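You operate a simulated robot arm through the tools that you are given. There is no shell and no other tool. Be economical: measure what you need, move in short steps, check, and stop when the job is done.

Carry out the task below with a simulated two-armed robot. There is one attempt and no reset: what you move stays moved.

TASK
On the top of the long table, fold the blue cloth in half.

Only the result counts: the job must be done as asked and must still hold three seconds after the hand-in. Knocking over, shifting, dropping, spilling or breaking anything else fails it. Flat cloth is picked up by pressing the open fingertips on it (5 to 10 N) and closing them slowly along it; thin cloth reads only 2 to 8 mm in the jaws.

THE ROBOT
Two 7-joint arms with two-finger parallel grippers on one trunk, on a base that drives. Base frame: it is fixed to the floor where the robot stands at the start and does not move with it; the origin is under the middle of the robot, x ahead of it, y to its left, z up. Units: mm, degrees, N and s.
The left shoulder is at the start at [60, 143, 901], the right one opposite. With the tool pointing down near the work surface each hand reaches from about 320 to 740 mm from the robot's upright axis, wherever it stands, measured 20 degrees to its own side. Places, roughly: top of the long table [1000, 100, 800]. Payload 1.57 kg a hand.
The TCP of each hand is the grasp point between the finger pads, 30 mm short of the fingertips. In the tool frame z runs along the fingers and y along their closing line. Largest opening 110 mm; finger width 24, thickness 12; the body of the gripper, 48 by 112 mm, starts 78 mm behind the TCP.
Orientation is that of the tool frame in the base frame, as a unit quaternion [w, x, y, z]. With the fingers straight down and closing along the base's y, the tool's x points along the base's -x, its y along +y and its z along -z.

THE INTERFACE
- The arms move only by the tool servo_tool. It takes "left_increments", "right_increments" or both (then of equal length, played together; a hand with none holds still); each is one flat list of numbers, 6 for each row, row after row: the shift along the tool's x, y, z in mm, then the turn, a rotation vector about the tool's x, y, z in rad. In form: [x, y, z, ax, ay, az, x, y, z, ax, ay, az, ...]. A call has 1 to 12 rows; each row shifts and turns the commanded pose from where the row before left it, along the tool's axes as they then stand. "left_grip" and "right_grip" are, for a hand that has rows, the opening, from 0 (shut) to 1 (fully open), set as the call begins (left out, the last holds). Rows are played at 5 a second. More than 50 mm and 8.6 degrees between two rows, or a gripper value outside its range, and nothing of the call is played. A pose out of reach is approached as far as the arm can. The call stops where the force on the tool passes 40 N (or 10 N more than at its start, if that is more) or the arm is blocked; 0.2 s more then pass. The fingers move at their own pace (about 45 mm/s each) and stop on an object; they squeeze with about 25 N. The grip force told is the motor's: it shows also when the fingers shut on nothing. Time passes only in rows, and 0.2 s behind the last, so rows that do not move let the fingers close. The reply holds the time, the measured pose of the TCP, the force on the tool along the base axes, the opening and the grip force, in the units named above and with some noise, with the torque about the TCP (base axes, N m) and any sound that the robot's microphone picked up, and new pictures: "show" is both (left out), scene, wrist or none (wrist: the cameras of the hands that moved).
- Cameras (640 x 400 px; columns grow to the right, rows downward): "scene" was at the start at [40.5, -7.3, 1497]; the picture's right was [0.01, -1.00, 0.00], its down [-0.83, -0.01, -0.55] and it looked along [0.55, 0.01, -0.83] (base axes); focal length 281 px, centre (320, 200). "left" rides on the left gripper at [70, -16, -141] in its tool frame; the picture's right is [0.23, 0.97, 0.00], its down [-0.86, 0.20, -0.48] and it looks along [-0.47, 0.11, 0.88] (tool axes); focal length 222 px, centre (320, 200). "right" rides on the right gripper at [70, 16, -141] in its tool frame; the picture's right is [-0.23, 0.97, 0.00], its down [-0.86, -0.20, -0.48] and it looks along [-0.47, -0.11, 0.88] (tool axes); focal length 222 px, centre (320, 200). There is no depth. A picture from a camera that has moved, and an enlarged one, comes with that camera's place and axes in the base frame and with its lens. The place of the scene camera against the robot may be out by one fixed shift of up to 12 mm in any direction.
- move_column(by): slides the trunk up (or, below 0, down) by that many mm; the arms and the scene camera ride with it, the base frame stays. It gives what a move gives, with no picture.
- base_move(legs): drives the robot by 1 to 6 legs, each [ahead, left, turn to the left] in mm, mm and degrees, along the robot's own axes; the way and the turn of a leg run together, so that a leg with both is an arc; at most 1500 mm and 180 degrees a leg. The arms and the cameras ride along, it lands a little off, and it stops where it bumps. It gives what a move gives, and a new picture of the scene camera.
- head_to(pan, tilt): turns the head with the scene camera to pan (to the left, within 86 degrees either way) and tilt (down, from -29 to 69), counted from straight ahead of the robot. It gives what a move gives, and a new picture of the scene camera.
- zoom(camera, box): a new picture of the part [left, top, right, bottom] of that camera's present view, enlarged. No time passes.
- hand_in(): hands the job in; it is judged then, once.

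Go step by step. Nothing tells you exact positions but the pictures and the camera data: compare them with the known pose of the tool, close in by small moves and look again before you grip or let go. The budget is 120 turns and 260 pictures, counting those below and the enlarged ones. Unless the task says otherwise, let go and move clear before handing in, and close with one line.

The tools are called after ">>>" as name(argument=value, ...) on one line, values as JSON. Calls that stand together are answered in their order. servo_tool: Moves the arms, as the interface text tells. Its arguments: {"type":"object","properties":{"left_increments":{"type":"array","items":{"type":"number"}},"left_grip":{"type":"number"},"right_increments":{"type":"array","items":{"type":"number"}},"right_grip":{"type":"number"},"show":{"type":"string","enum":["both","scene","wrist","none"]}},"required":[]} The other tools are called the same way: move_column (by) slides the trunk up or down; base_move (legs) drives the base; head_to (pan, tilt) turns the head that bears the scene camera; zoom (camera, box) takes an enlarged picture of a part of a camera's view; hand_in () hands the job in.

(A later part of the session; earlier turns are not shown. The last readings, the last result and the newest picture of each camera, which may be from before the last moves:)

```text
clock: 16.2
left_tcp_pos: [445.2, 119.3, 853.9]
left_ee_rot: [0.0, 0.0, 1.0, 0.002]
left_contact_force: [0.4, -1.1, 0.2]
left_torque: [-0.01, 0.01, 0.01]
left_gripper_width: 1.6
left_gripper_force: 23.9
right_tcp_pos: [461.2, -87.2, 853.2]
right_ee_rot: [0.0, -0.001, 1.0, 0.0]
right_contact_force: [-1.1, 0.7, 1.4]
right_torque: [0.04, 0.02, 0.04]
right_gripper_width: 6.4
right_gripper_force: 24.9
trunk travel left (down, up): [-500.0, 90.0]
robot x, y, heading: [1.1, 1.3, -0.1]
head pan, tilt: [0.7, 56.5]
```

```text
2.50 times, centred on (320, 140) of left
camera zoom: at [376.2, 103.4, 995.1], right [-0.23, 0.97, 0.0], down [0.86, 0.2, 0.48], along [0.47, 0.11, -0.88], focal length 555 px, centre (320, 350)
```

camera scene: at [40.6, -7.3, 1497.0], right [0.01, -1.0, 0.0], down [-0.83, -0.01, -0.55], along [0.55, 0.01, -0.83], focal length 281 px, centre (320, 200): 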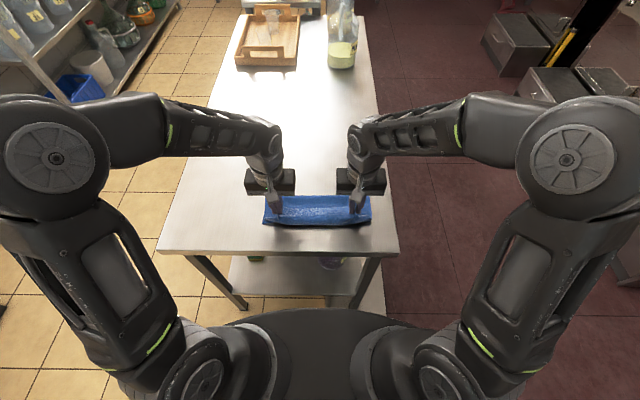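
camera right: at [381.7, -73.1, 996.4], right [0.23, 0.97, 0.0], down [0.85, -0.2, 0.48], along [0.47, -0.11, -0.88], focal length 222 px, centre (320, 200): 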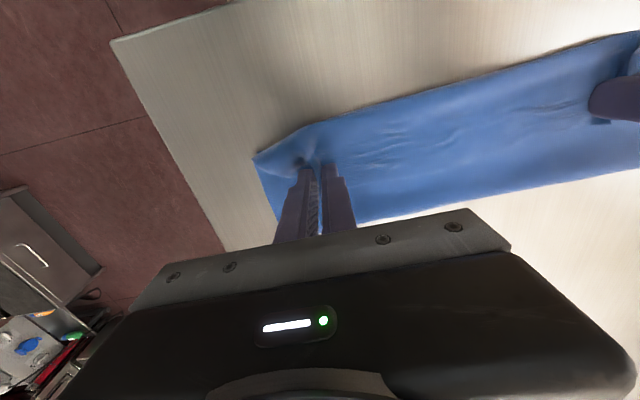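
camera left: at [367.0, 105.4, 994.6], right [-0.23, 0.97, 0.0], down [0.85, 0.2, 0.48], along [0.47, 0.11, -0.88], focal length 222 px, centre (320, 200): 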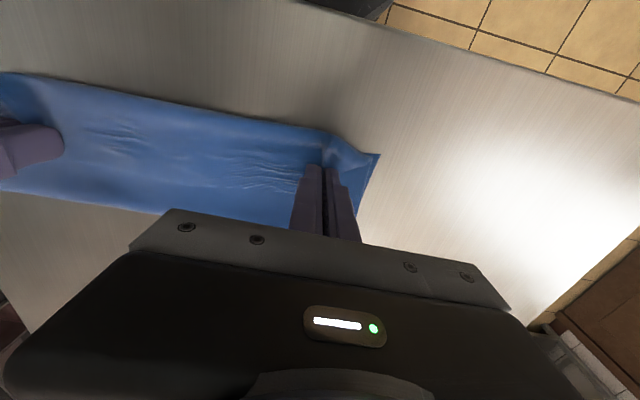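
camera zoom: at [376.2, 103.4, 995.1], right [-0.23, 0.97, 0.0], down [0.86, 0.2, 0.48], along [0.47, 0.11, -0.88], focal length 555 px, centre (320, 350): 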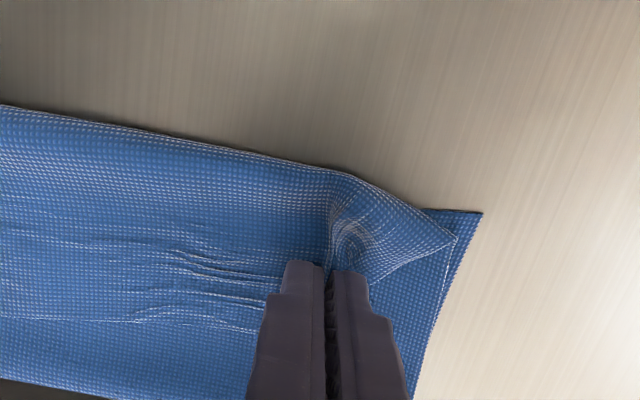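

Alignment looks good. I press lightly and open in steps, so that the fingers spread the pinched corners back out.

>>> servo_tool(left_increments=[0, 0, 2.5, 0, 0, 0, 0, 0, 1, 0, 0, 0], right_increments=[0, 0, 2, 0, 0, 0, 0, 0, 1, 0, 0, 0], show="none")

>>> servo_tool(left_increments=[0, 0, 0, 0, 0, 0], right_increments=[0, 0, 0, 0, 0, 0], left_grip=0.12, right_grip=0.12, show="none")

>>> servo_tool(left_increments=[0, 0, 0, 0, 0, 0, 0, 0, 0, 0, 0, 0], right_increments=[0, 0, 0, 0, 0, 0, 0, 0, 0, 0, 0, 0], left_grip=0.26, right_grip=0.26, show="wrist")

```text
clock: 16.8
left_tcp_pos: [446.5, 120.2, 852.4]
left_ee_rot: [0.002, 0.0, 1.0, 0.002]
left_contact_force: [0.4, 1.7, 15.9]
left_torque: [0.16, 0.01, 0.0]
left_gripper_width: 1.7
left_gripper_force: 23.5
right_tcp_pos: [461.2, -87.7, 852.2]
right_ee_rot: [0.001, 0.0, 1.0, 0.0]
right_contact_force: [1.2, -1.2, 13.8]
right_torque: [-0.11, -0.05, 0.03]
right_gripper_width: 6.1
right_gripper_force: 25.1
trunk travel left (down, up): [-500.0, 90.0]
robot x, y, heading: [-1.7, -1.1, 0.1]
head pan, tilt: [0.7, 56.5]
```

```text
clock: 17.2
left_tcp_pos: [446.7, 118.1, 852.2]
left_ee_rot: [0.002, 0.001, 1.0, 0.0]
left_contact_force: [0.2, -4.6, 20.5]
left_torque: [0.05, -0.01, -0.01]
left_gripper_width: 8.4
left_gripper_force: 0.2
right_tcp_pos: [460.9, -86.6, 852.7]
right_ee_rot: [0.002, -0.001, 1.0, 0.001]
right_contact_force: [1.4, 4.5, 18.1]
right_torque: [-0.06, -0.12, 0.03]
right_gripper_width: 10.0
right_gripper_force: 0.1
trunk travel left (down, up): [-500.0, 90.0]
robot x, y, heading: [0.4, 2.1, -0.0]
head pan, tilt: [0.7, 56.5]
```

```text
clock: 17.8
left_tcp_pos: [446.0, 118.5, 851.4]
left_ee_rot: [0.002, 0.0, 1.0, 0.001]
left_contact_force: [1.5, -8.9, 23.7]
left_torque: [0.06, -0.06, -0.02]
left_gripper_width: 20.0
left_gripper_force: 0.1
right_tcp_pos: [460.3, -88.2, 851.9]
right_ee_rot: [0.002, -0.001, 1.0, 0.0]
right_contact_force: [0.5, 7.6, 21.5]
right_torque: [-0.06, -0.1, 0.02]
right_gripper_width: 21.7
right_gripper_force: 0.1
trunk travel left (down, up): [-500.0, 90.0]
robot x, y, heading: [4.2, 1.2, 0.1]
head pan, tilt: [0.7, 56.5]
camera right: at [388.9, -71.3, 993.9], right [0.23, 0.97, 0.0], down [0.85, -0.2, 0.48], along [0.47, -0.11, -0.88], focal length 222 px, centre (320, 200)
camera left: at [374.5, 102.6, 993.1], right [-0.23, 0.97, 0.0], down [0.85, 0.2, 0.48], along [0.47, 0.11, -0.88], focal length 222 px, centre (320, 200)
```

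right: 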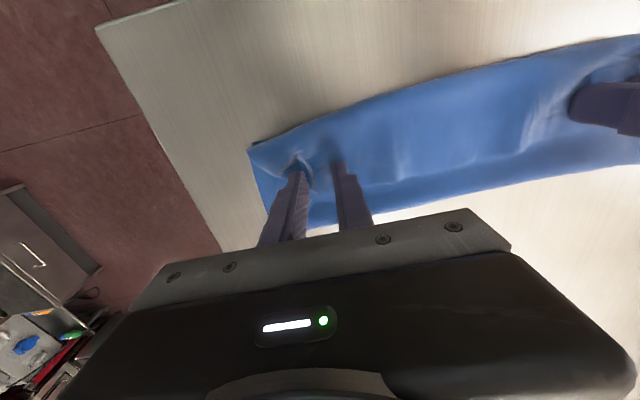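
left: 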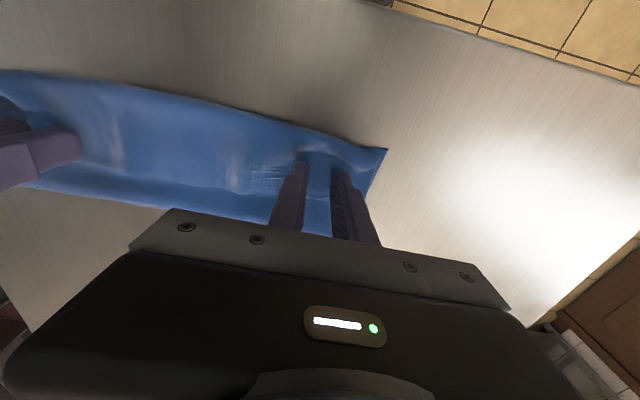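

The corners spread out and a small bulge formed in the middle. I lift straight up clear of the cloth and look.

>>> servo_tool(left_increments=[0, 0, -8, 0, 0, 0, 0, 0, -20, 0, 0, 0, 0, 0, -35, 0, 0, 0, 0, 0, -40, 0, 0, 0], right_increments=[0, 0, -8, 0, 0, 0, 0, 0, -20, 0, 0, 0, 0, 0, -35, 0, 0, 0, 0, 0, -40, 0, 0, 0], show="both")

>>> zoom(camera="scene", box=[240, 170, 400, 270])

```text
clock: 18.8
left_tcp_pos: [447.3, 119.9, 954.2]
left_ee_rot: [-0.001, 0.0, 1.0, 0.001]
left_contact_force: [1.0, -0.2, 0.1]
left_torque: [-0.02, 0.0, 0.02]
left_gripper_width: 28.5
left_gripper_force: 0.0
right_tcp_pos: [460.5, -87.3, 952.7]
right_ee_rot: [-0.001, 0.001, 1.0, 0.0]
right_contact_force: [-0.5, 0.0, 0.0]
right_torque: [0.0, -0.04, 0.0]
right_gripper_width: 28.5
right_gripper_force: 0.0
trunk travel left (down, up): [-500.0, 90.0]
robot x, y, heading: [-5.3, -3.1, -0.1]
head pan, tilt: [0.7, 56.5]
camera scene: at [39.6, -7.3, 1496.9], right [0.01, -1.0, 0.0], down [-0.83, -0.01, -0.55], along [0.55, 0.01, -0.83], focal length 281 px, centre (320, 200)
camera right: at [390.5, -70.8, 1095.5], right [0.23, 0.97, 0.0], down [0.86, -0.2, 0.48], along [0.47, -0.11, -0.88], focal length 222 px, centre (320, 200)
camera left: at [375.5, 102.8, 1095.8], right [-0.23, 0.97, 0.0], down [0.86, 0.2, 0.48], along [0.47, 0.11, -0.88], focal length 222 px, centre (320, 200)
```

scene: 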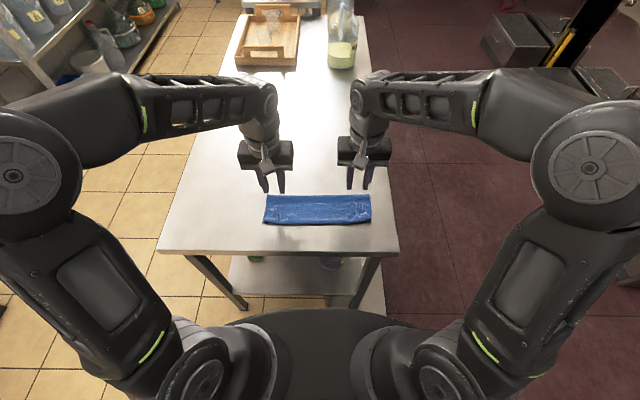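
right: 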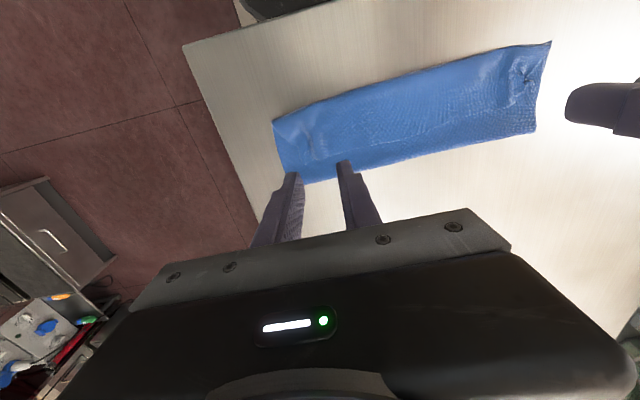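
left: 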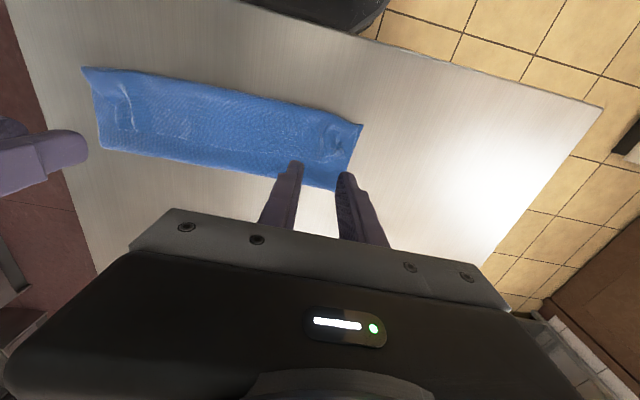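

```text
4.00 times, centred on (320, 220) of scene
camera zoom: at [39.6, -7.3, 1496.9], right [0.01, -1.0, 0.0], down [-0.83, -0.01, -0.55], along [0.55, 0.01, -0.83], focal length 1122 px, centre (320, 120)
```

zoom: 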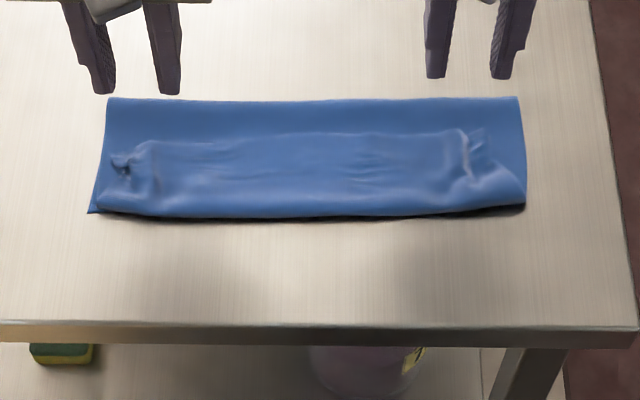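

The fold looks tidy, but its depth (~97 mm) is less than half of the original ~256 mm, so something may be tucked under. I look closer.

>>> zoom(camera="left", box=[70, 40, 390, 240])

>>> zoom(camera="right", box=[250, 20, 570, 220])

>>> zoom(camera="scene", box=[255, 185, 335, 235])

>>> zoom(camera="scene", box=[305, 185, 385, 235])

```text
2.00 times, centred on (230, 140) of left
camera zoom: at [375.5, 102.8, 1095.8], right [-0.23, 0.97, 0.0], down [0.86, 0.2, 0.48], along [0.47, 0.11, -0.88], focal length 444 px, centre (500, 320)
```

zoom: 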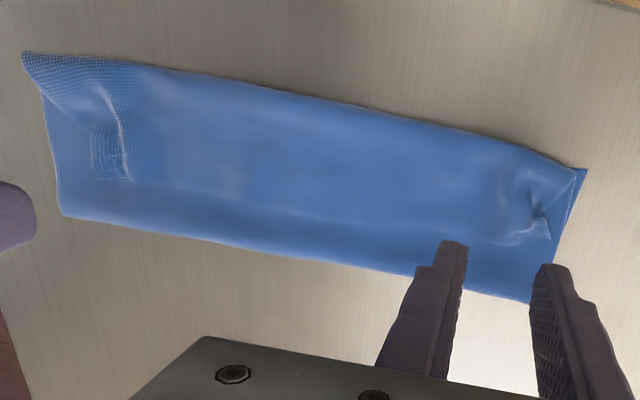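

```text
2.00 times, centred on (410, 120) of right
camera zoom: at [390.5, -70.8, 1095.5], right [0.23, 0.97, 0.0], down [0.86, -0.2, 0.48], along [0.47, -0.11, -0.88], focal length 444 px, centre (140, 360)
```

zoom: 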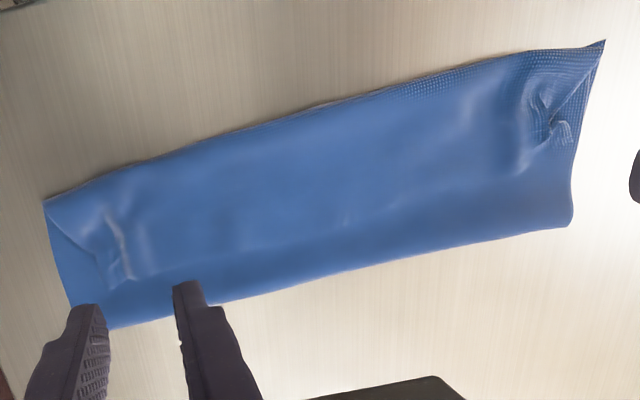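

```text
8.00 times, centred on (295, 210) of scene
camera zoom: at [39.6, -7.3, 1496.9], right [0.01, -1.0, 0.0], down [-0.83, -0.01, -0.55], along [0.55, 0.01, -0.83], focal length 2245 px, centre (520, 120)
```

zoom: 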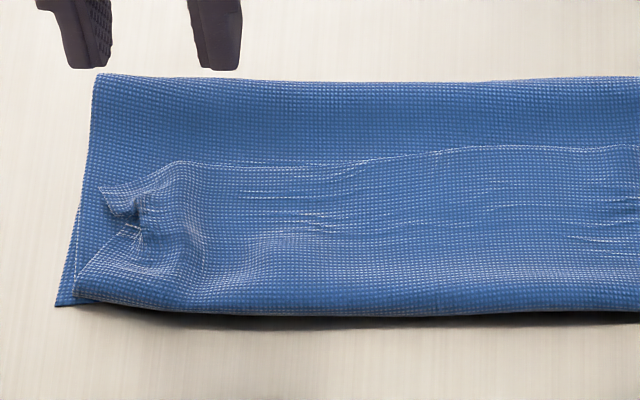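

```text
8.00 times, centred on (345, 210) of scene
camera zoom: at [39.6, -7.3, 1496.9], right [0.01, -1.0, 0.0], down [-0.83, -0.01, -0.55], along [0.55, 0.01, -0.83], focal length 2245 px, centre (120, 120)
```

zoom: 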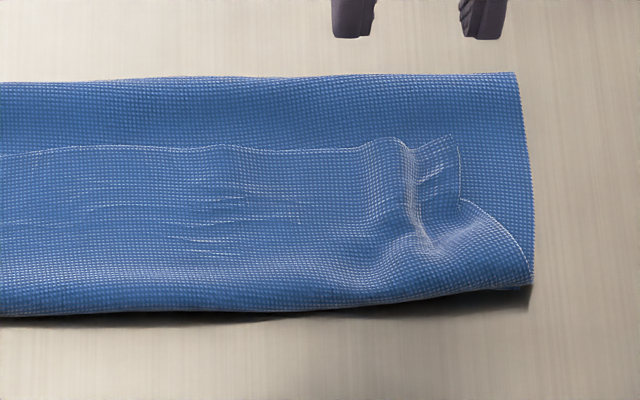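

Now it is clear: the upper sheet buckled forward, so the free far edge ended up on top at x≈470, making a three-layer fold. I will regrasp the two leftover ridges near the free edge, at about (450, 137) and (462, −99), lift, and pull the edge over with tension.

>>> servo_tool(left_increments=[-1, 9, 28, 0, 0, 0, -1, 8, 28, 0, 0, 0, -1, 0, 28, 0, 0, 0], right_increments=[-1, -6, 28, 0, 0, 0, 0, -6, 28, 0, 0, 0, 0, 0, 28, 0, 0, 0], left_grip=0.38, right_grip=0.38, show="none")

>>> zoom(camera="left", box=[220, 80, 440, 220])

>>> zoom(camera="right", box=[200, 80, 420, 220])

>>> zoom(camera="scene", box=[240, 170, 400, 270])

```text
clock: 19.6
left_tcp_pos: [451.5, 137.8, 869.7]
left_ee_rot: [-0.001, 0.0, 1.0, 0.003]
left_contact_force: [0.9, 0.6, -0.6]
left_torque: [-0.02, 0.03, 0.04]
left_gripper_width: 41.6
left_gripper_force: 0.1
right_tcp_pos: [462.8, -98.8, 868.3]
right_ee_rot: [0.0, 0.001, 1.0, 0.001]
right_contact_force: [-0.4, 0.5, -0.6]
right_torque: [-0.03, 0.02, 0.01]
right_gripper_width: 41.6
right_gripper_force: 0.1
trunk travel left (down, up): [-500.0, 90.0]
robot x, y, heading: [0.4, -0.8, 0.1]
head pan, tilt: [0.7, 56.5]
```

```text
2.86 times, centred on (330, 150) of left
camera zoom: at [380.4, 120.4, 1011.0], right [-0.23, 0.97, 0.0], down [0.86, 0.2, 0.48], along [0.47, 0.11, -0.88], focal length 635 px, centre (291, 343)
```

zoom: 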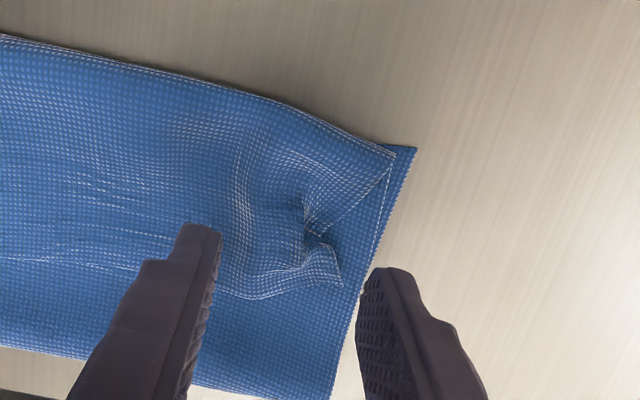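

```text
2.86 times, centred on (310, 150) of right
camera zoom: at [391.8, -83.5, 1011.0], right [0.23, 0.97, 0.0], down [0.86, -0.2, 0.48], along [0.47, -0.11, -0.88], focal length 635 px, centre (349, 343)
```

zoom: 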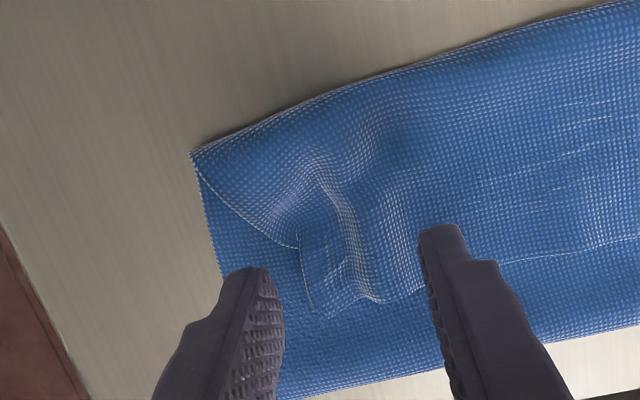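

```text
4.00 times, centred on (320, 220) of scene
camera zoom: at [41.2, -7.3, 1497.0], right [0.01, -1.0, 0.0], down [-0.83, -0.01, -0.55], along [0.55, 0.01, -0.83], focal length 1122 px, centre (320, 120)
```

zoom: 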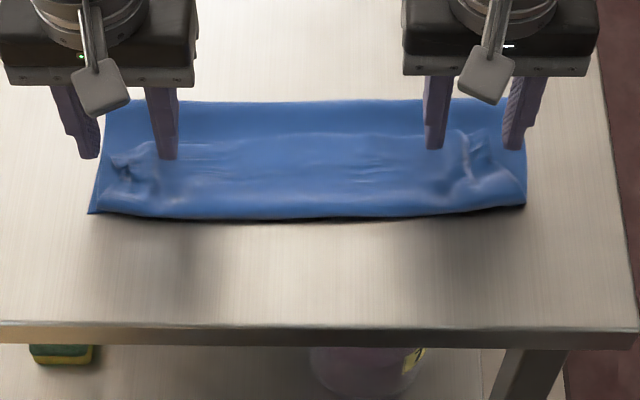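

The free edge and ridges are plainly visible now. I adjust to straddle them (left centre y≈128, right y≈−95, about 28 mm opening) and descend to light contact.

>>> servo_tool(left_increments=[0, -9, 0, 0, 0, 0, 0, 0, 7, 0, 0, 0, 0, 0, 6, 0, 0, 0, 0, 0, 2, 0, 0, 0], right_increments=[0, 4, 0, 0, 0, 0, 0, 0, 7, 0, 0, 0, 0, 0, 5, 0, 0, 0, 0, 0, 2, 0, 0, 0], left_grip=0.27, right_grip=0.25, show="none")

>>> zoom(camera="left", box=[220, 80, 440, 220])

>>> zoom(camera="right", box=[200, 80, 420, 220])

```text
clock: 20.6
left_tcp_pos: [451.0, 127.8, 854.2]
left_ee_rot: [-0.001, 0.0, 1.0, 0.002]
left_contact_force: [0.4, 0.2, 0.3]
left_torque: [0.0, 0.03, 0.0]
left_gripper_width: 30.0
left_gripper_force: 0.1
right_tcp_pos: [462.1, -95.8, 855.2]
right_ee_rot: [0.0, 0.0, 1.0, 0.0]
right_contact_force: [-0.2, -0.1, -0.7]
right_torque: [-0.01, 0.02, 0.01]
right_gripper_width: 27.5
right_gripper_force: 0.1
trunk travel left (down, up): [-500.0, 90.0]
robot x, y, heading: [-2.1, 2.1, 0.1]
head pan, tilt: [0.7, 56.5]
```

```text
2.86 times, centred on (330, 150) of left
camera zoom: at [379.3, 110.9, 995.7], right [-0.23, 0.97, 0.0], down [0.86, 0.2, 0.48], along [0.47, 0.11, -0.88], focal length 635 px, centre (291, 343)
```

zoom: 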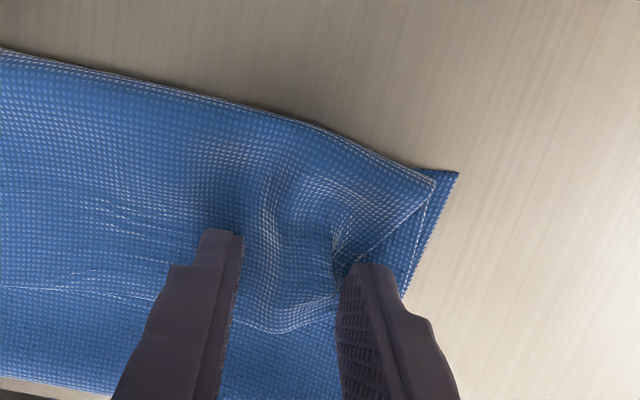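

```text
2.86 times, centred on (310, 150) of right
camera zoom: at [391.2, -79.7, 997.2], right [0.23, 0.97, 0.0], down [0.86, -0.2, 0.48], along [0.47, -0.11, -0.88], focal length 635 px, centre (349, 343)
```

zoom: 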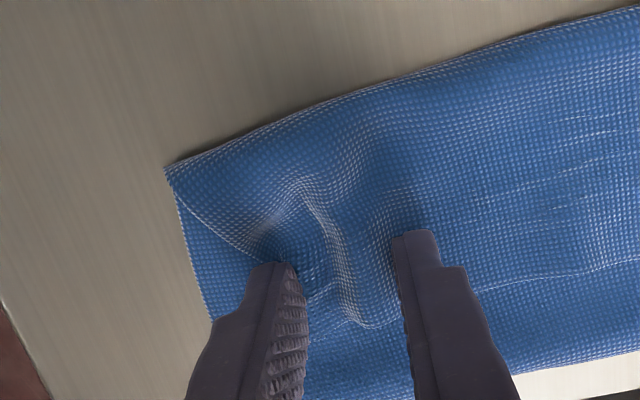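

>>> servo_tool(left_increments=[0, 0, 1, 0, 0, 0, 0, 0, 1, 0, 0, 0], right_increments=[0, 0, 1, 0, 0, 0, 0, 0, 1.5, 0, 0, 0], show="none")

```text
clock: 21.2
left_tcp_pos: [449.9, 127.1, 851.7]
left_ee_rot: [0.0, 0.0, 1.0, 0.002]
left_contact_force: [-0.3, 0.2, 2.7]
left_torque: [0.05, 0.02, 0.0]
left_gripper_width: 29.8
left_gripper_force: 0.1
right_tcp_pos: [462.1, -96.5, 853.4]
right_ee_rot: [0.001, 0.0, 1.0, 0.0]
right_contact_force: [-0.3, -0.4, 0.4]
right_torque: [0.01, 0.05, 0.02]
right_gripper_width: 27.9
right_gripper_force: 0.1
trunk travel left (down, up): [-500.0, 90.0]
robot x, y, heading: [-0.3, 1.8, -0.2]
head pan, tilt: [0.7, 56.5]
```

Light contact on the left; the right goes down 1 mm more. Then I close both in steps.

>>> servo_tool(left_increments=[0, 0, 0.3, 0, 0, 0, 0, 0, 0, 0, 0, 0], right_increments=[0, 0, 1.2, 0, 0, 0, 0, 0, 0, 0, 0, 0], left_grip=0.19, right_grip=0.19, show="none")

>>> servo_tool(left_increments=[0, 0, 0, 0, 0, 0, 0, 0, 0, 0, 0, 0], right_increments=[0, 0, 0, 0, 0, 0, 0, 0, 0, 0, 0, 0], left_grip=0.1, right_grip=0.1, show="none")

>>> servo_tool(left_increments=[0, 0, 0, 0, 0, 0, 0, 0, 0, 0, 0, 0, 0, 0, 0, 0, 0, 0], right_increments=[0, 0, 0, 0, 0, 0, 0, 0, 0, 0, 0, 0, 0, 0, 0, 0, 0, 0], left_grip=0, right_grip=0, show="none")

>>> zoom(camera="left", box=[220, 80, 440, 220])

>>> zoom(camera="right", box=[200, 80, 420, 220])

```text
clock: 21.8
left_tcp_pos: [449.4, 128.6, 852.5]
left_ee_rot: [0.0, -0.001, 1.0, 0.001]
left_contact_force: [-0.3, 0.1, 2.3]
left_torque: [0.05, -0.03, 0.01]
left_gripper_width: 20.6
left_gripper_force: 0.0
right_tcp_pos: [461.1, -94.9, 851.1]
right_ee_rot: [0.002, -0.001, 1.0, 0.0]
right_contact_force: [-0.6, 0.1, 8.6]
right_torque: [-0.03, -0.02, 0.01]
right_gripper_width: 21.0
right_gripper_force: 0.0
trunk travel left (down, up): [-500.0, 90.0]
robot x, y, heading: [-1.4, 2.2, -0.3]
head pan, tilt: [0.7, 56.5]
```

```text
clock: 22.4
left_tcp_pos: [449.2, 128.7, 852.7]
left_ee_rot: [0.0, 0.0, 1.0, 0.001]
left_contact_force: [0.0, -0.4, 3.8]
left_torque: [-0.01, -0.01, -0.01]
left_gripper_width: 11.0
left_gripper_force: 0.0
right_tcp_pos: [460.9, -95.5, 852.5]
right_ee_rot: [0.001, 0.0, 1.0, 0.0]
right_contact_force: [1.1, -0.3, 12.6]
right_torque: [-0.11, -0.08, 0.0]
right_gripper_width: 12.2
right_gripper_force: 0.3
trunk travel left (down, up): [-500.0, 90.0]
robot x, y, heading: [-0.4, 0.9, -0.0]
head pan, tilt: [0.7, 56.5]
```

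```text
clock: 23.2
left_tcp_pos: [448.9, 126.3, 853.8]
left_ee_rot: [0.001, 0.0, 1.0, 0.001]
left_contact_force: [0.0, -5.9, 2.2]
left_torque: [-0.16, 0.0, 0.01]
left_gripper_width: 2.4
left_gripper_force: 23.7
right_tcp_pos: [461.5, -94.9, 852.7]
right_ee_rot: [0.001, -0.001, 1.0, -0.001]
right_contact_force: [-0.1, 3.9, 18.8]
right_torque: [0.13, -0.05, -0.01]
right_gripper_width: 4.2
right_gripper_force: 24.6
trunk travel left (down, up): [-500.0, 90.0]
robot x, y, heading: [2.8, 1.5, 0.0]
head pan, tilt: [0.7, 56.5]
```

```text
2.86 times, centred on (330, 150) of left
camera zoom: at [378.1, 110.9, 993.8], right [-0.23, 0.97, 0.0], down [0.85, 0.2, 0.48], along [0.47, 0.11, -0.88], focal length 635 px, centre (291, 343)
```

zoom: 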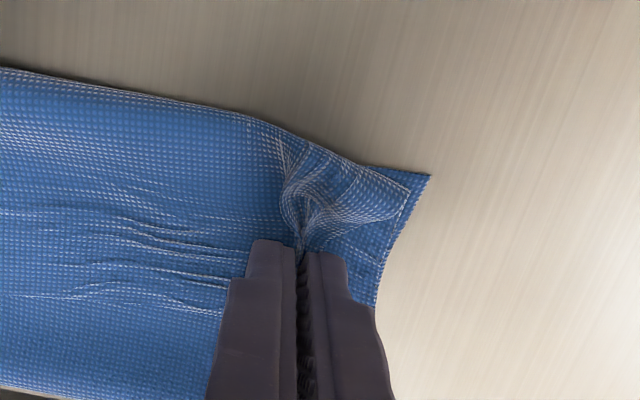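

```text
2.86 times, centred on (310, 150) of right
camera zoom: at [390.6, -79.3, 994.5], right [0.23, 0.97, 0.0], down [0.85, -0.2, 0.48], along [0.47, -0.11, -0.88], focal length 635 px, centre (349, 343)
```

zoom: 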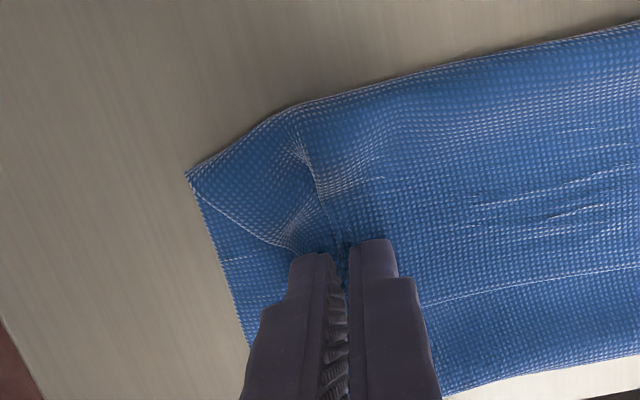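

Both read as a hold. I lift with a slight move toward the fold side and check that only the top layer comes up.

>>> servo_tool(left_increments=[-3, -1, -15, 0, 0, 0, -5, -1, -20, 0, 0, 0, -6, 0, -25, 0, 0, 0], right_increments=[-3, 1, -15, 0, 0, 0, -5, 1, -20, 0, 0, 0, -6, 0, -25, 0, 0, 0], show="wrist")

>>> zoom(camera="scene", box=[240, 150, 400, 250])

```text
clock: 24.0
left_tcp_pos: [464.8, 125.5, 912.1]
left_ee_rot: [0.001, 0.0, 1.0, 0.002]
left_contact_force: [0.4, -3.9, -1.0]
left_torque: [-0.09, -0.02, 0.01]
left_gripper_width: 2.1
left_gripper_force: 23.3
right_tcp_pos: [476.1, -94.3, 912.0]
right_ee_rot: [0.0, 0.0, 1.0, 0.0]
right_contact_force: [-0.5, 3.0, 0.1]
right_torque: [0.12, 0.05, -0.01]
right_gripper_width: 1.9
right_gripper_force: 23.3
trunk travel left (down, up): [-500.0, 90.0]
robot x, y, heading: [-4.9, 1.1, 0.0]
head pan, tilt: [0.7, 56.5]
camera right: at [405.3, -77.6, 1053.7], right [0.23, 0.97, 0.0], down [0.86, -0.2, 0.48], along [0.47, -0.11, -0.88], focal length 222 px, centre (320, 200)
camera left: at [392.8, 109.1, 1053.2], right [-0.23, 0.97, 0.0], down [0.86, 0.2, 0.48], along [0.47, 0.11, -0.88], focal length 222 px, centre (320, 200)
```

right: 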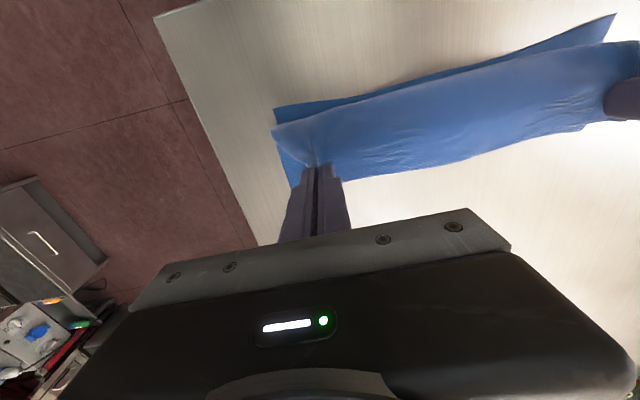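
left: 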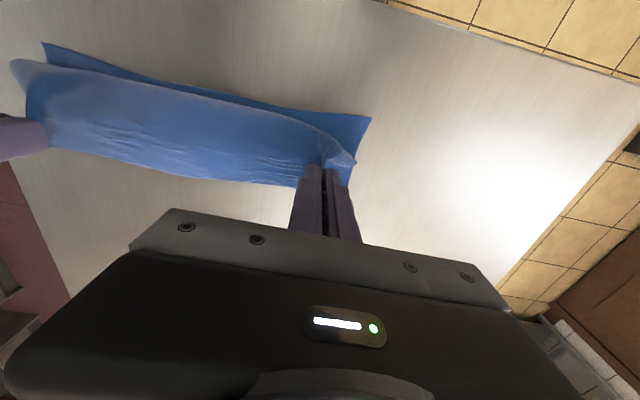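

```text
4.00 times, centred on (320, 200) of scene
camera zoom: at [39.9, -7.3, 1496.9], right [0.01, -1.0, 0.0], down [-0.83, -0.01, -0.55], along [0.55, 0.01, -0.83], focal length 1122 px, centre (320, 200)
```

zoom: 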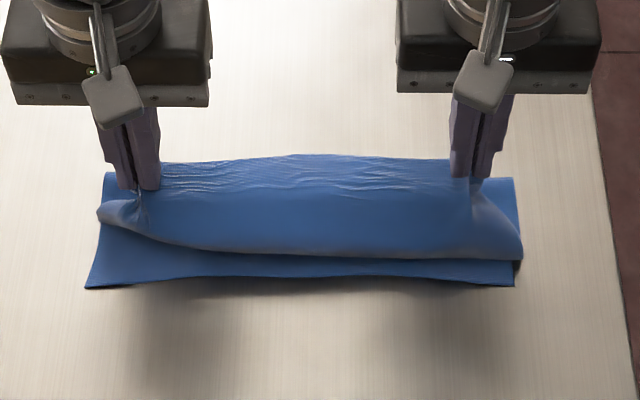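

Only the top layer is held. The cause of the buckling is clear too: with vertical fingers the sheet leaves the grip on the near side, so it loops forward. I lift toward the far side and tilt the fingers forward about 60°, so the sheet hangs straight from the grip.

>>> servo_tool(left_increments=[-25, 0, -17, 0, 0, 0, -25, 0, -17, 0, 0, 0, -25, 0, -16, 0, 0, 0, 0, 0, 0, 0, -0.131, 0, 0, 0, 0, 0, -0.131, 0, 0, 0, 0, 0, -0.131, 0, 0, 0, 0, 0, -0.131, 0], right_increments=[-25, 0, -17, 0, 0, 0, -25, 0, -17, 0, 0, 0, -25, 0, -16, 0, 0, 0, 0, 0, 0, 0, -0.131, 0, 0, 0, 0, 0, -0.131, 0, 0, 0, 0, 0, -0.131, 0, 0, 0, 0, 0, -0.131, 0], show="both")

```text
clock: 25.6
left_tcp_pos: [537.9, 125.4, 961.6]
left_ee_rot: [0.26, 0.0, 0.966, 0.001]
left_contact_force: [1.0, -2.4, 0.0]
left_torque: [-0.08, -0.02, -0.03]
left_gripper_width: 2.1
left_gripper_force: 23.9
right_tcp_pos: [550.8, -92.3, 961.9]
right_ee_rot: [0.26, 0.0, 0.966, 0.0]
right_contact_force: [-0.2, 3.8, -0.4]
right_torque: [0.05, 0.01, 0.03]
right_gripper_width: 1.7
right_gripper_force: 23.0
trunk travel left (down, up): [-500.0, 90.0]
robot x, y, heading: [1.6, -2.0, 0.1]
head pan, tilt: [0.7, 56.5]
camera scene: at [39.8, -7.2, 1497.0], right [0.01, -1.0, 0.0], down [-0.83, -0.01, -0.55], along [0.55, 0.01, -0.83], focal length 281 px, centre (320, 200)
camera right: at [418.6, -77.4, 1049.9], right [0.2, 0.97, 0.11], down [0.5, -0.2, 0.84], along [0.84, -0.11, -0.53], focal length 222 px, centre (320, 200)
camera left: at [406.2, 109.2, 1049.1], right [-0.2, 0.97, -0.11], down [0.5, 0.2, 0.84], along [0.84, 0.11, -0.52], focal length 222 px, centre (320, 200)
```

scene: 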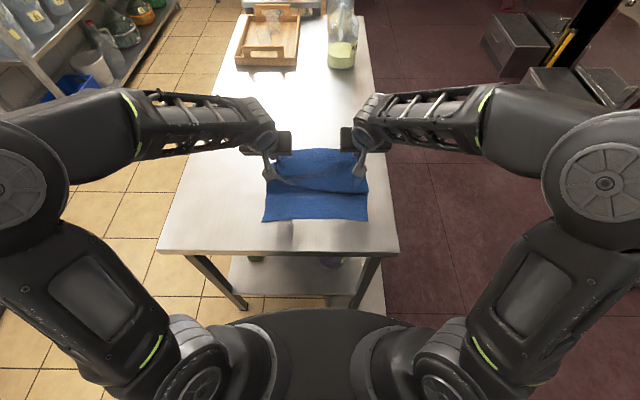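
right: 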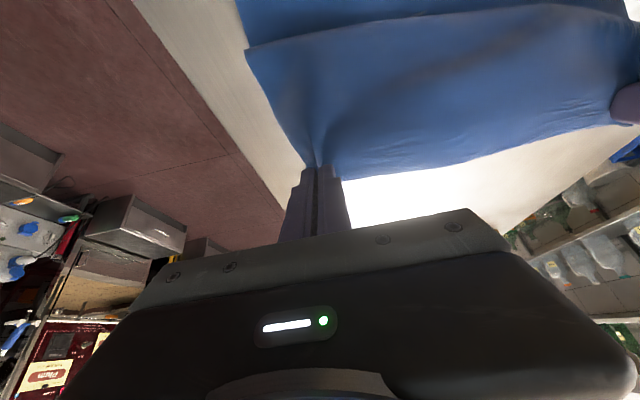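
left: 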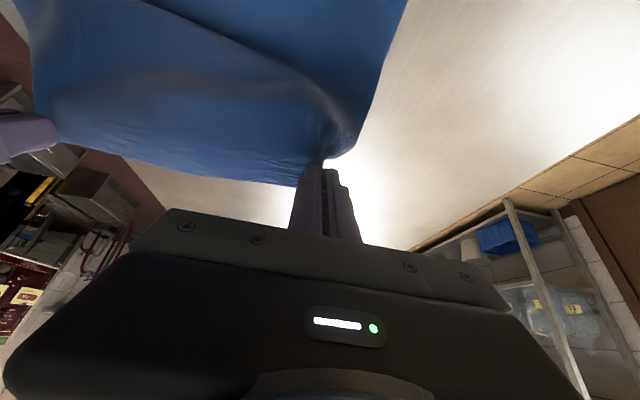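

>>> servo_tool(left_increments=[0, 0, 0, 0, -0.131, 0, 0, 0, 0, 0, -0.131, 0, 0, 0, 0, 0, -0.131, 0, 0, 0, 0, 0, -0.131, 0], right_increments=[0, 0, 0, 0, -0.131, 0, 0, 0, 0, 0, -0.131, 0, 0, 0, 0, 0, -0.131, 0, 0, 0, 0, 0, -0.131, 0], show="scene")

>>> zoom(camera="scene", box=[220, 120, 420, 245])

```text
clock: 26.6
left_tcp_pos: [538.9, 125.5, 961.2]
left_ee_rot: [0.501, 0.002, 0.866, 0.001]
left_contact_force: [-0.2, -2.9, 0.1]
left_torque: [-0.06, 0.01, -0.07]
left_gripper_width: 2.0
left_gripper_force: 23.7
right_tcp_pos: [550.4, -94.6, 961.5]
right_ee_rot: [0.501, 0.0, 0.866, 0.0]
right_contact_force: [0.5, 2.6, 0.9]
right_torque: [0.04, 0.0, 0.06]
right_gripper_width: 1.6
right_gripper_force: 23.5
trunk travel left (down, up): [-500.0, 90.0]
robot x, y, heading: [-0.8, -0.4, -0.0]
head pan, tilt: [0.7, 56.5]
camera scene: at [40.9, -7.2, 1497.0], right [0.01, -1.0, 0.0], down [-0.83, -0.01, -0.55], along [0.55, 0.01, -0.83], focal length 281 px, centre (320, 200)
```

scene: 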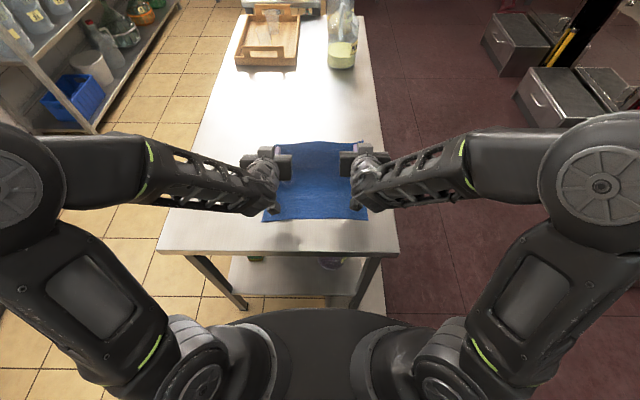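

```text
3.20 times, centred on (320, 182) of scene
camera zoom: at [40.9, -7.2, 1497.0], right [0.01, -1.0, 0.0], down [-0.83, -0.01, -0.55], along [0.55, 0.01, -0.83], focal length 898 px, centre (320, 256)
```

zoom: 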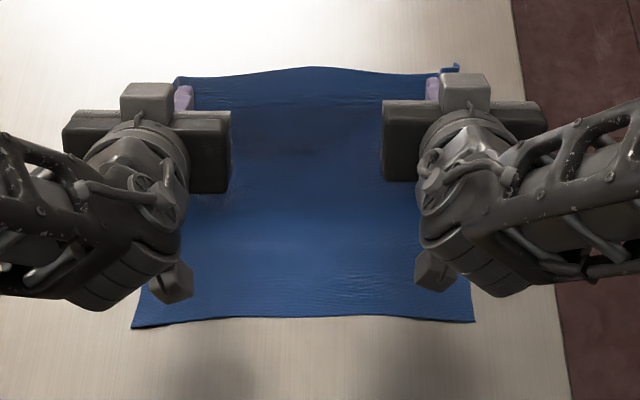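

The sheet now hangs straight, with the free edge held up. I back the base 100 mm, which carries the edge over toward the near side and gives the arms room.

>>> base_move(legs=[[-100, 0, 0]])

>>> zoom(camera="scene", box=[220, 100, 420, 225])

```text
clock: 27.8
left_tcp_pos: [436.0, 126.0, 962.8]
left_ee_rot: [0.501, 0.0, 0.865, 0.002]
left_contact_force: [-0.3, -2.0, 0.1]
left_torque: [-0.07, -0.02, -0.07]
left_gripper_width: 2.0
left_gripper_force: 23.6
right_tcp_pos: [448.4, -94.2, 961.0]
right_ee_rot: [0.501, 0.0, 0.865, -0.001]
right_contact_force: [-0.8, 3.2, 0.5]
right_torque: [0.03, 0.01, 0.03]
right_gripper_width: 1.8
right_gripper_force: 23.1
trunk travel left (down, up): [-500.0, 90.0]
robot x, y, heading: [-97.6, 2.2, -0.1]
head pan, tilt: [0.7, 56.5]
camera scene: at [-62.7, -7.3, 1497.1], right [0.01, -1.0, 0.0], down [-0.83, -0.01, -0.55], along [0.55, 0.01, -0.83], focal length 281 px, centre (320, 200)
```

scene: 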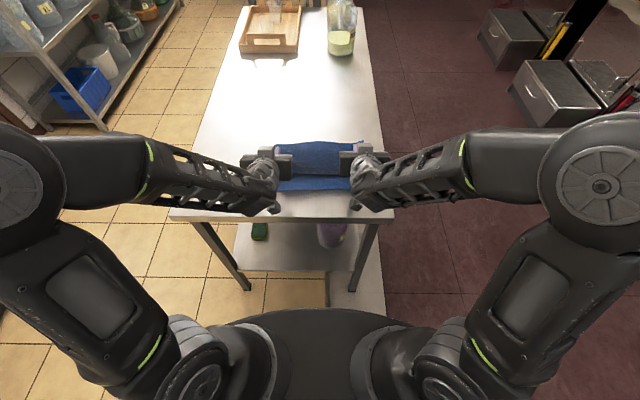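

```text
3.20 times, centred on (320, 162) of scene
camera zoom: at [-62.7, -7.3, 1497.1], right [0.01, -1.0, 0.0], down [-0.83, -0.01, -0.55], along [0.55, 0.01, -0.83], focal length 898 px, centre (320, 320)
```

zoom: 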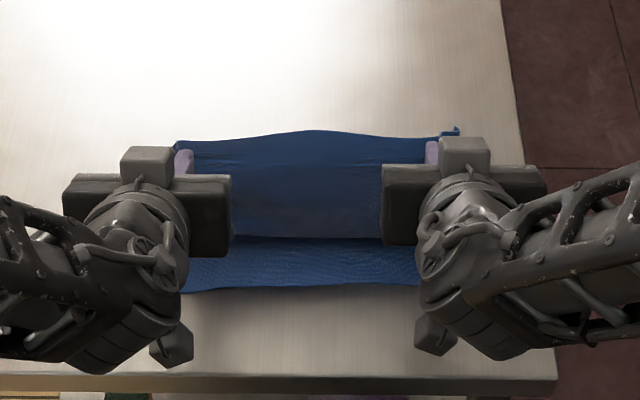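

The arms have room now. I lower along an arc toward the near edge, keeping the sheet slightly taut.

>>> servo_tool(left_increments=[16, 0, 5.2, 0, 0, 0, 16, 0, 5.2, 0, 0, 0, 19, 0, 2.2, 0, 0, 0, 19, 0, 2.2, 0, 0, 0, 18, 0, -1.2, 0, 0, 0], right_increments=[16, 0, 5.2, 0, 0, 0, 16, 0, 5.2, 0, 0, 0, 19, 0, 2.2, 0, 0, 0, 19, 0, 2.2, 0, 0, 0, 18, 0, -1.2, 0, 0, 0], show="both")

>>> zoom(camera="scene", box=[220, 120, 420, 245])

```text
clock: 28.9
left_tcp_pos: [407.8, 125.0, 878.2]
left_ee_rot: [0.5, 0.001, 0.866, 0.001]
left_contact_force: [0.4, -2.7, -0.5]
left_torque: [-0.01, 0.0, -0.02]
left_gripper_width: 1.9
left_gripper_force: 23.8
right_tcp_pos: [417.1, -93.0, 878.5]
right_ee_rot: [0.501, 0.001, 0.865, -0.001]
right_contact_force: [-0.5, 2.2, -0.4]
right_torque: [0.03, 0.02, 0.08]
right_gripper_width: 1.8
right_gripper_force: 23.7
trunk travel left (down, up): [-500.0, 90.0]
robot x, y, heading: [-94.5, -4.5, 0.0]
head pan, tilt: [0.7, 56.5]
camera scene: at [-60.4, -7.5, 1497.0], right [0.01, -1.0, 0.0], down [-0.83, -0.01, -0.55], along [0.55, 0.01, -0.83], focal length 281 px, centre (320, 200)
camera right: at [259.9, -78.0, 889.4], right [0.11, 0.97, 0.2], down [0.01, -0.2, 0.98], along [0.99, -0.11, -0.03], focal length 222 px, centre (320, 200)
camera left: at [249.5, 109.0, 888.0], right [-0.11, 0.97, -0.19], down [0.01, 0.2, 0.98], along [0.99, 0.11, -0.03], focal length 222 px, centre (320, 200)
```

scene: 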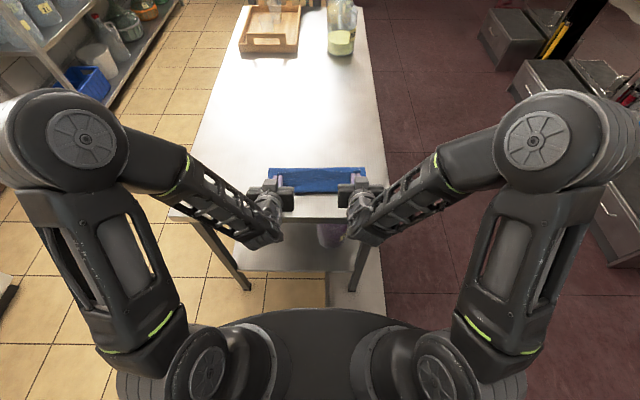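
right: 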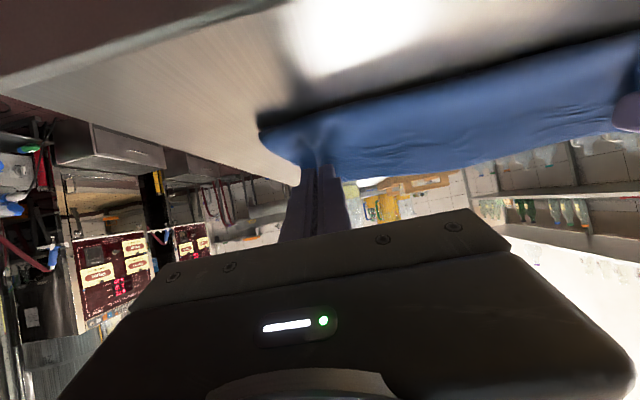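
left: 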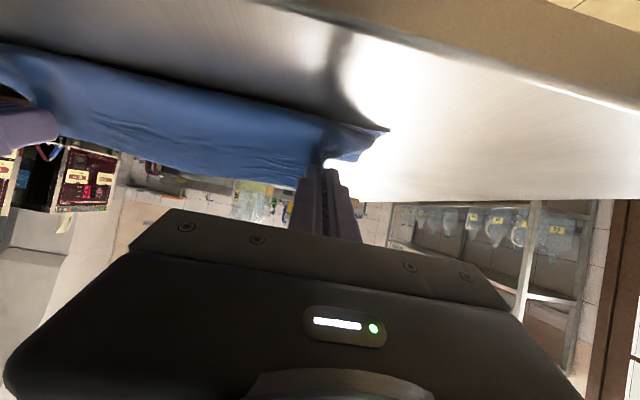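

```text
3.20 times, centred on (320, 182) of scene
camera zoom: at [-60.4, -7.5, 1497.0], right [0.01, -1.0, 0.0], down [-0.83, -0.01, -0.55], along [0.55, 0.01, -0.83], focal length 898 px, centre (320, 256)
```

zoom: 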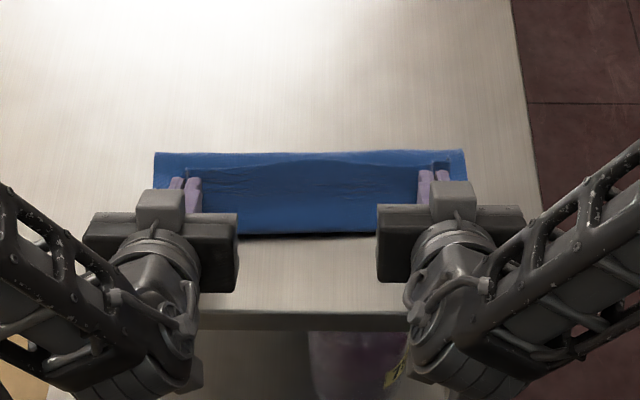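

The tilt works, but the fold line has crept to x≈506 instead of ~535, which leaves slack in the upper sheet. I swing the edge back up and over to the far side, to roll the fold line out to the true middle before laying it down taut.

>>> servo_tool(left_increments=[-39.4, 0, -15.8, 0, 0, 0, -42.8, 0, 4.2, 0, 0, 0, -35.5, 0, 31.5, 0, 0, 0, -13.8, 0, 44, 0, 0, 0, 1.7, 0, 47.1, 0, 0, 0, 12.7, 0, 33.9, 0, 0, 0], right_increments=[-39.4, 0, -15.8, 0, 0, 0, -42.8, 0, 4.2, 0, 0, 0, -35.5, 0, 31.5, 0, 0, 0, -13.8, 0, 44, 0, 0, 0, 1.7, 0, 47.1, 0, 0, 0, 12.7, 0, 33.9, 0, 0, 0], show="scene")

>>> zoom(camera="scene", box=[220, 110, 420, 235])

```text
clock: 30.4
left_tcp_pos: [590.9, 126.4, 905.8]
left_ee_rot: [0.5, 0.001, 0.866, 0.001]
left_contact_force: [0.9, -1.6, 0.5]
left_torque: [-0.02, 0.02, -0.03]
left_gripper_width: 2.1
left_gripper_force: 23.3
right_tcp_pos: [602.0, -92.0, 906.4]
right_ee_rot: [0.5, -0.001, 0.866, 0.0]
right_contact_force: [0.3, 2.0, 0.1]
right_torque: [0.05, -0.01, 0.07]
right_gripper_width: 1.3
right_gripper_force: 23.2
trunk travel left (down, up): [-500.0, 90.0]
robot x, y, heading: [-104.9, -1.6, -0.0]
head pan, tilt: [0.7, 56.5]
camera scene: at [-59.5, -7.2, 1497.0], right [0.01, -1.0, 0.0], down [-0.83, -0.01, -0.55], along [0.55, 0.01, -0.83], focal length 281 px, centre (320, 200)
```

scene: 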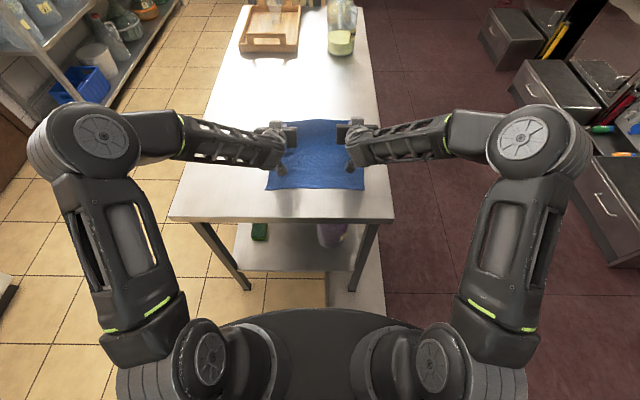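

```text
3.20 times, centred on (320, 172) of scene
camera zoom: at [-59.5, -7.2, 1497.0], right [0.01, -1.0, 0.0], down [-0.83, -0.01, -0.55], along [0.55, 0.01, -0.83], focal length 898 px, centre (320, 288)
```

zoom: 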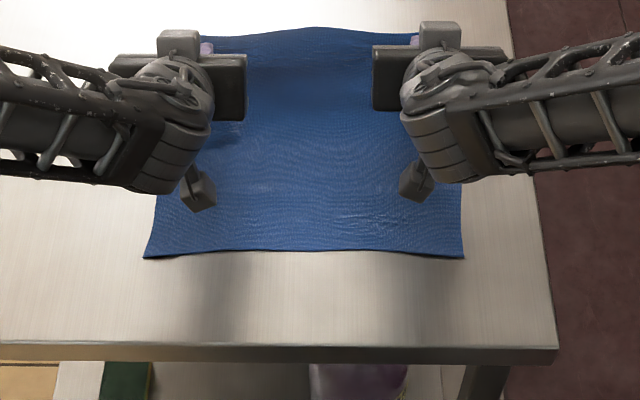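

The fold is rolled out again: near edge at about x 421–425, cloth nearly flat. I tilt a bit more, to 75°, and sweep over on a tight radius of about 110 mm around the true midline x≈548.

>>> servo_tool(left_increments=[0, 0, 0, 0, -0.131, 0, 0, 0, 0, 0, -0.131, 0, -15.7, 0, -18.7, 0, 0, 0, -3.6, 0, -28.9, 0, 0, 0, 3.4, 0, -28, 0, 0, 0, 11.2, 0, -26, 0, 0, 0, 17.6, 0, -23.3, 0, 0, 0], right_increments=[0, 0, 0, 0, -0.131, 0, 0, 0, 0, 0, -0.131, 0, -15.7, 0, -18.7, 0, 0, 0, -3.6, 0, -28.9, 0, 0, 0, 3.4, 0, -28, 0, 0, 0, 11.2, 0, -26, 0, 0, 0, 17.6, 0, -23.3, 0, 0, 0], show="scene")

>>> zoom(camera="scene", box=[220, 110, 420, 235])

```text
clock: 31.9
left_tcp_pos: [467.3, 125.2, 934.6]
left_ee_rot: [0.584, 0.001, 0.812, 0.001]
left_contact_force: [-0.2, -0.9, -0.5]
left_torque: [-0.02, 0.02, -0.05]
left_gripper_width: 2.4
left_gripper_force: 23.3
left hand out of reach, approached as far as the arm can: row 2
right_tcp_pos: [476.9, -93.6, 927.1]
right_ee_rot: [0.61, 0.0, 0.792, 0.0]
right_contact_force: [0.0, 1.1, 1.1]
right_torque: [0.02, -0.01, 0.03]
right_gripper_width: 1.6
right_gripper_force: 23.2
trunk travel left (down, up): [-500.0, 90.0]
robot x, y, heading: [-102.1, -2.9, -0.2]
head pan, tilt: [0.7, 56.5]
camera scene: at [-61.0, -7.3, 1497.0], right [0.01, -1.0, 0.0], down [-0.83, -0.01, -0.55], along [0.55, 0.01, -0.83], focal length 281 px, centre (320, 200)
```

scene: 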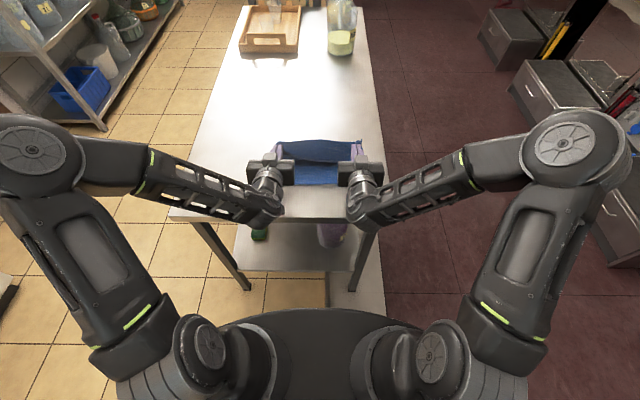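

```text
3.20 times, centred on (320, 172) of scene
camera zoom: at [-61.0, -7.3, 1497.0], right [0.01, -1.0, 0.0], down [-0.83, -0.01, -0.55], along [0.55, 0.01, -0.83], focal length 898 px, centre (320, 288)
```

zoom: 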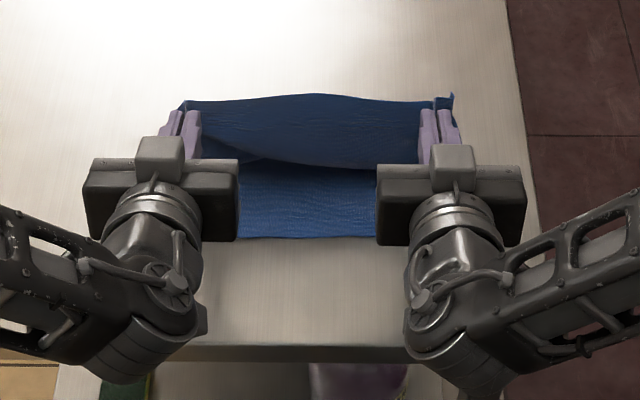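

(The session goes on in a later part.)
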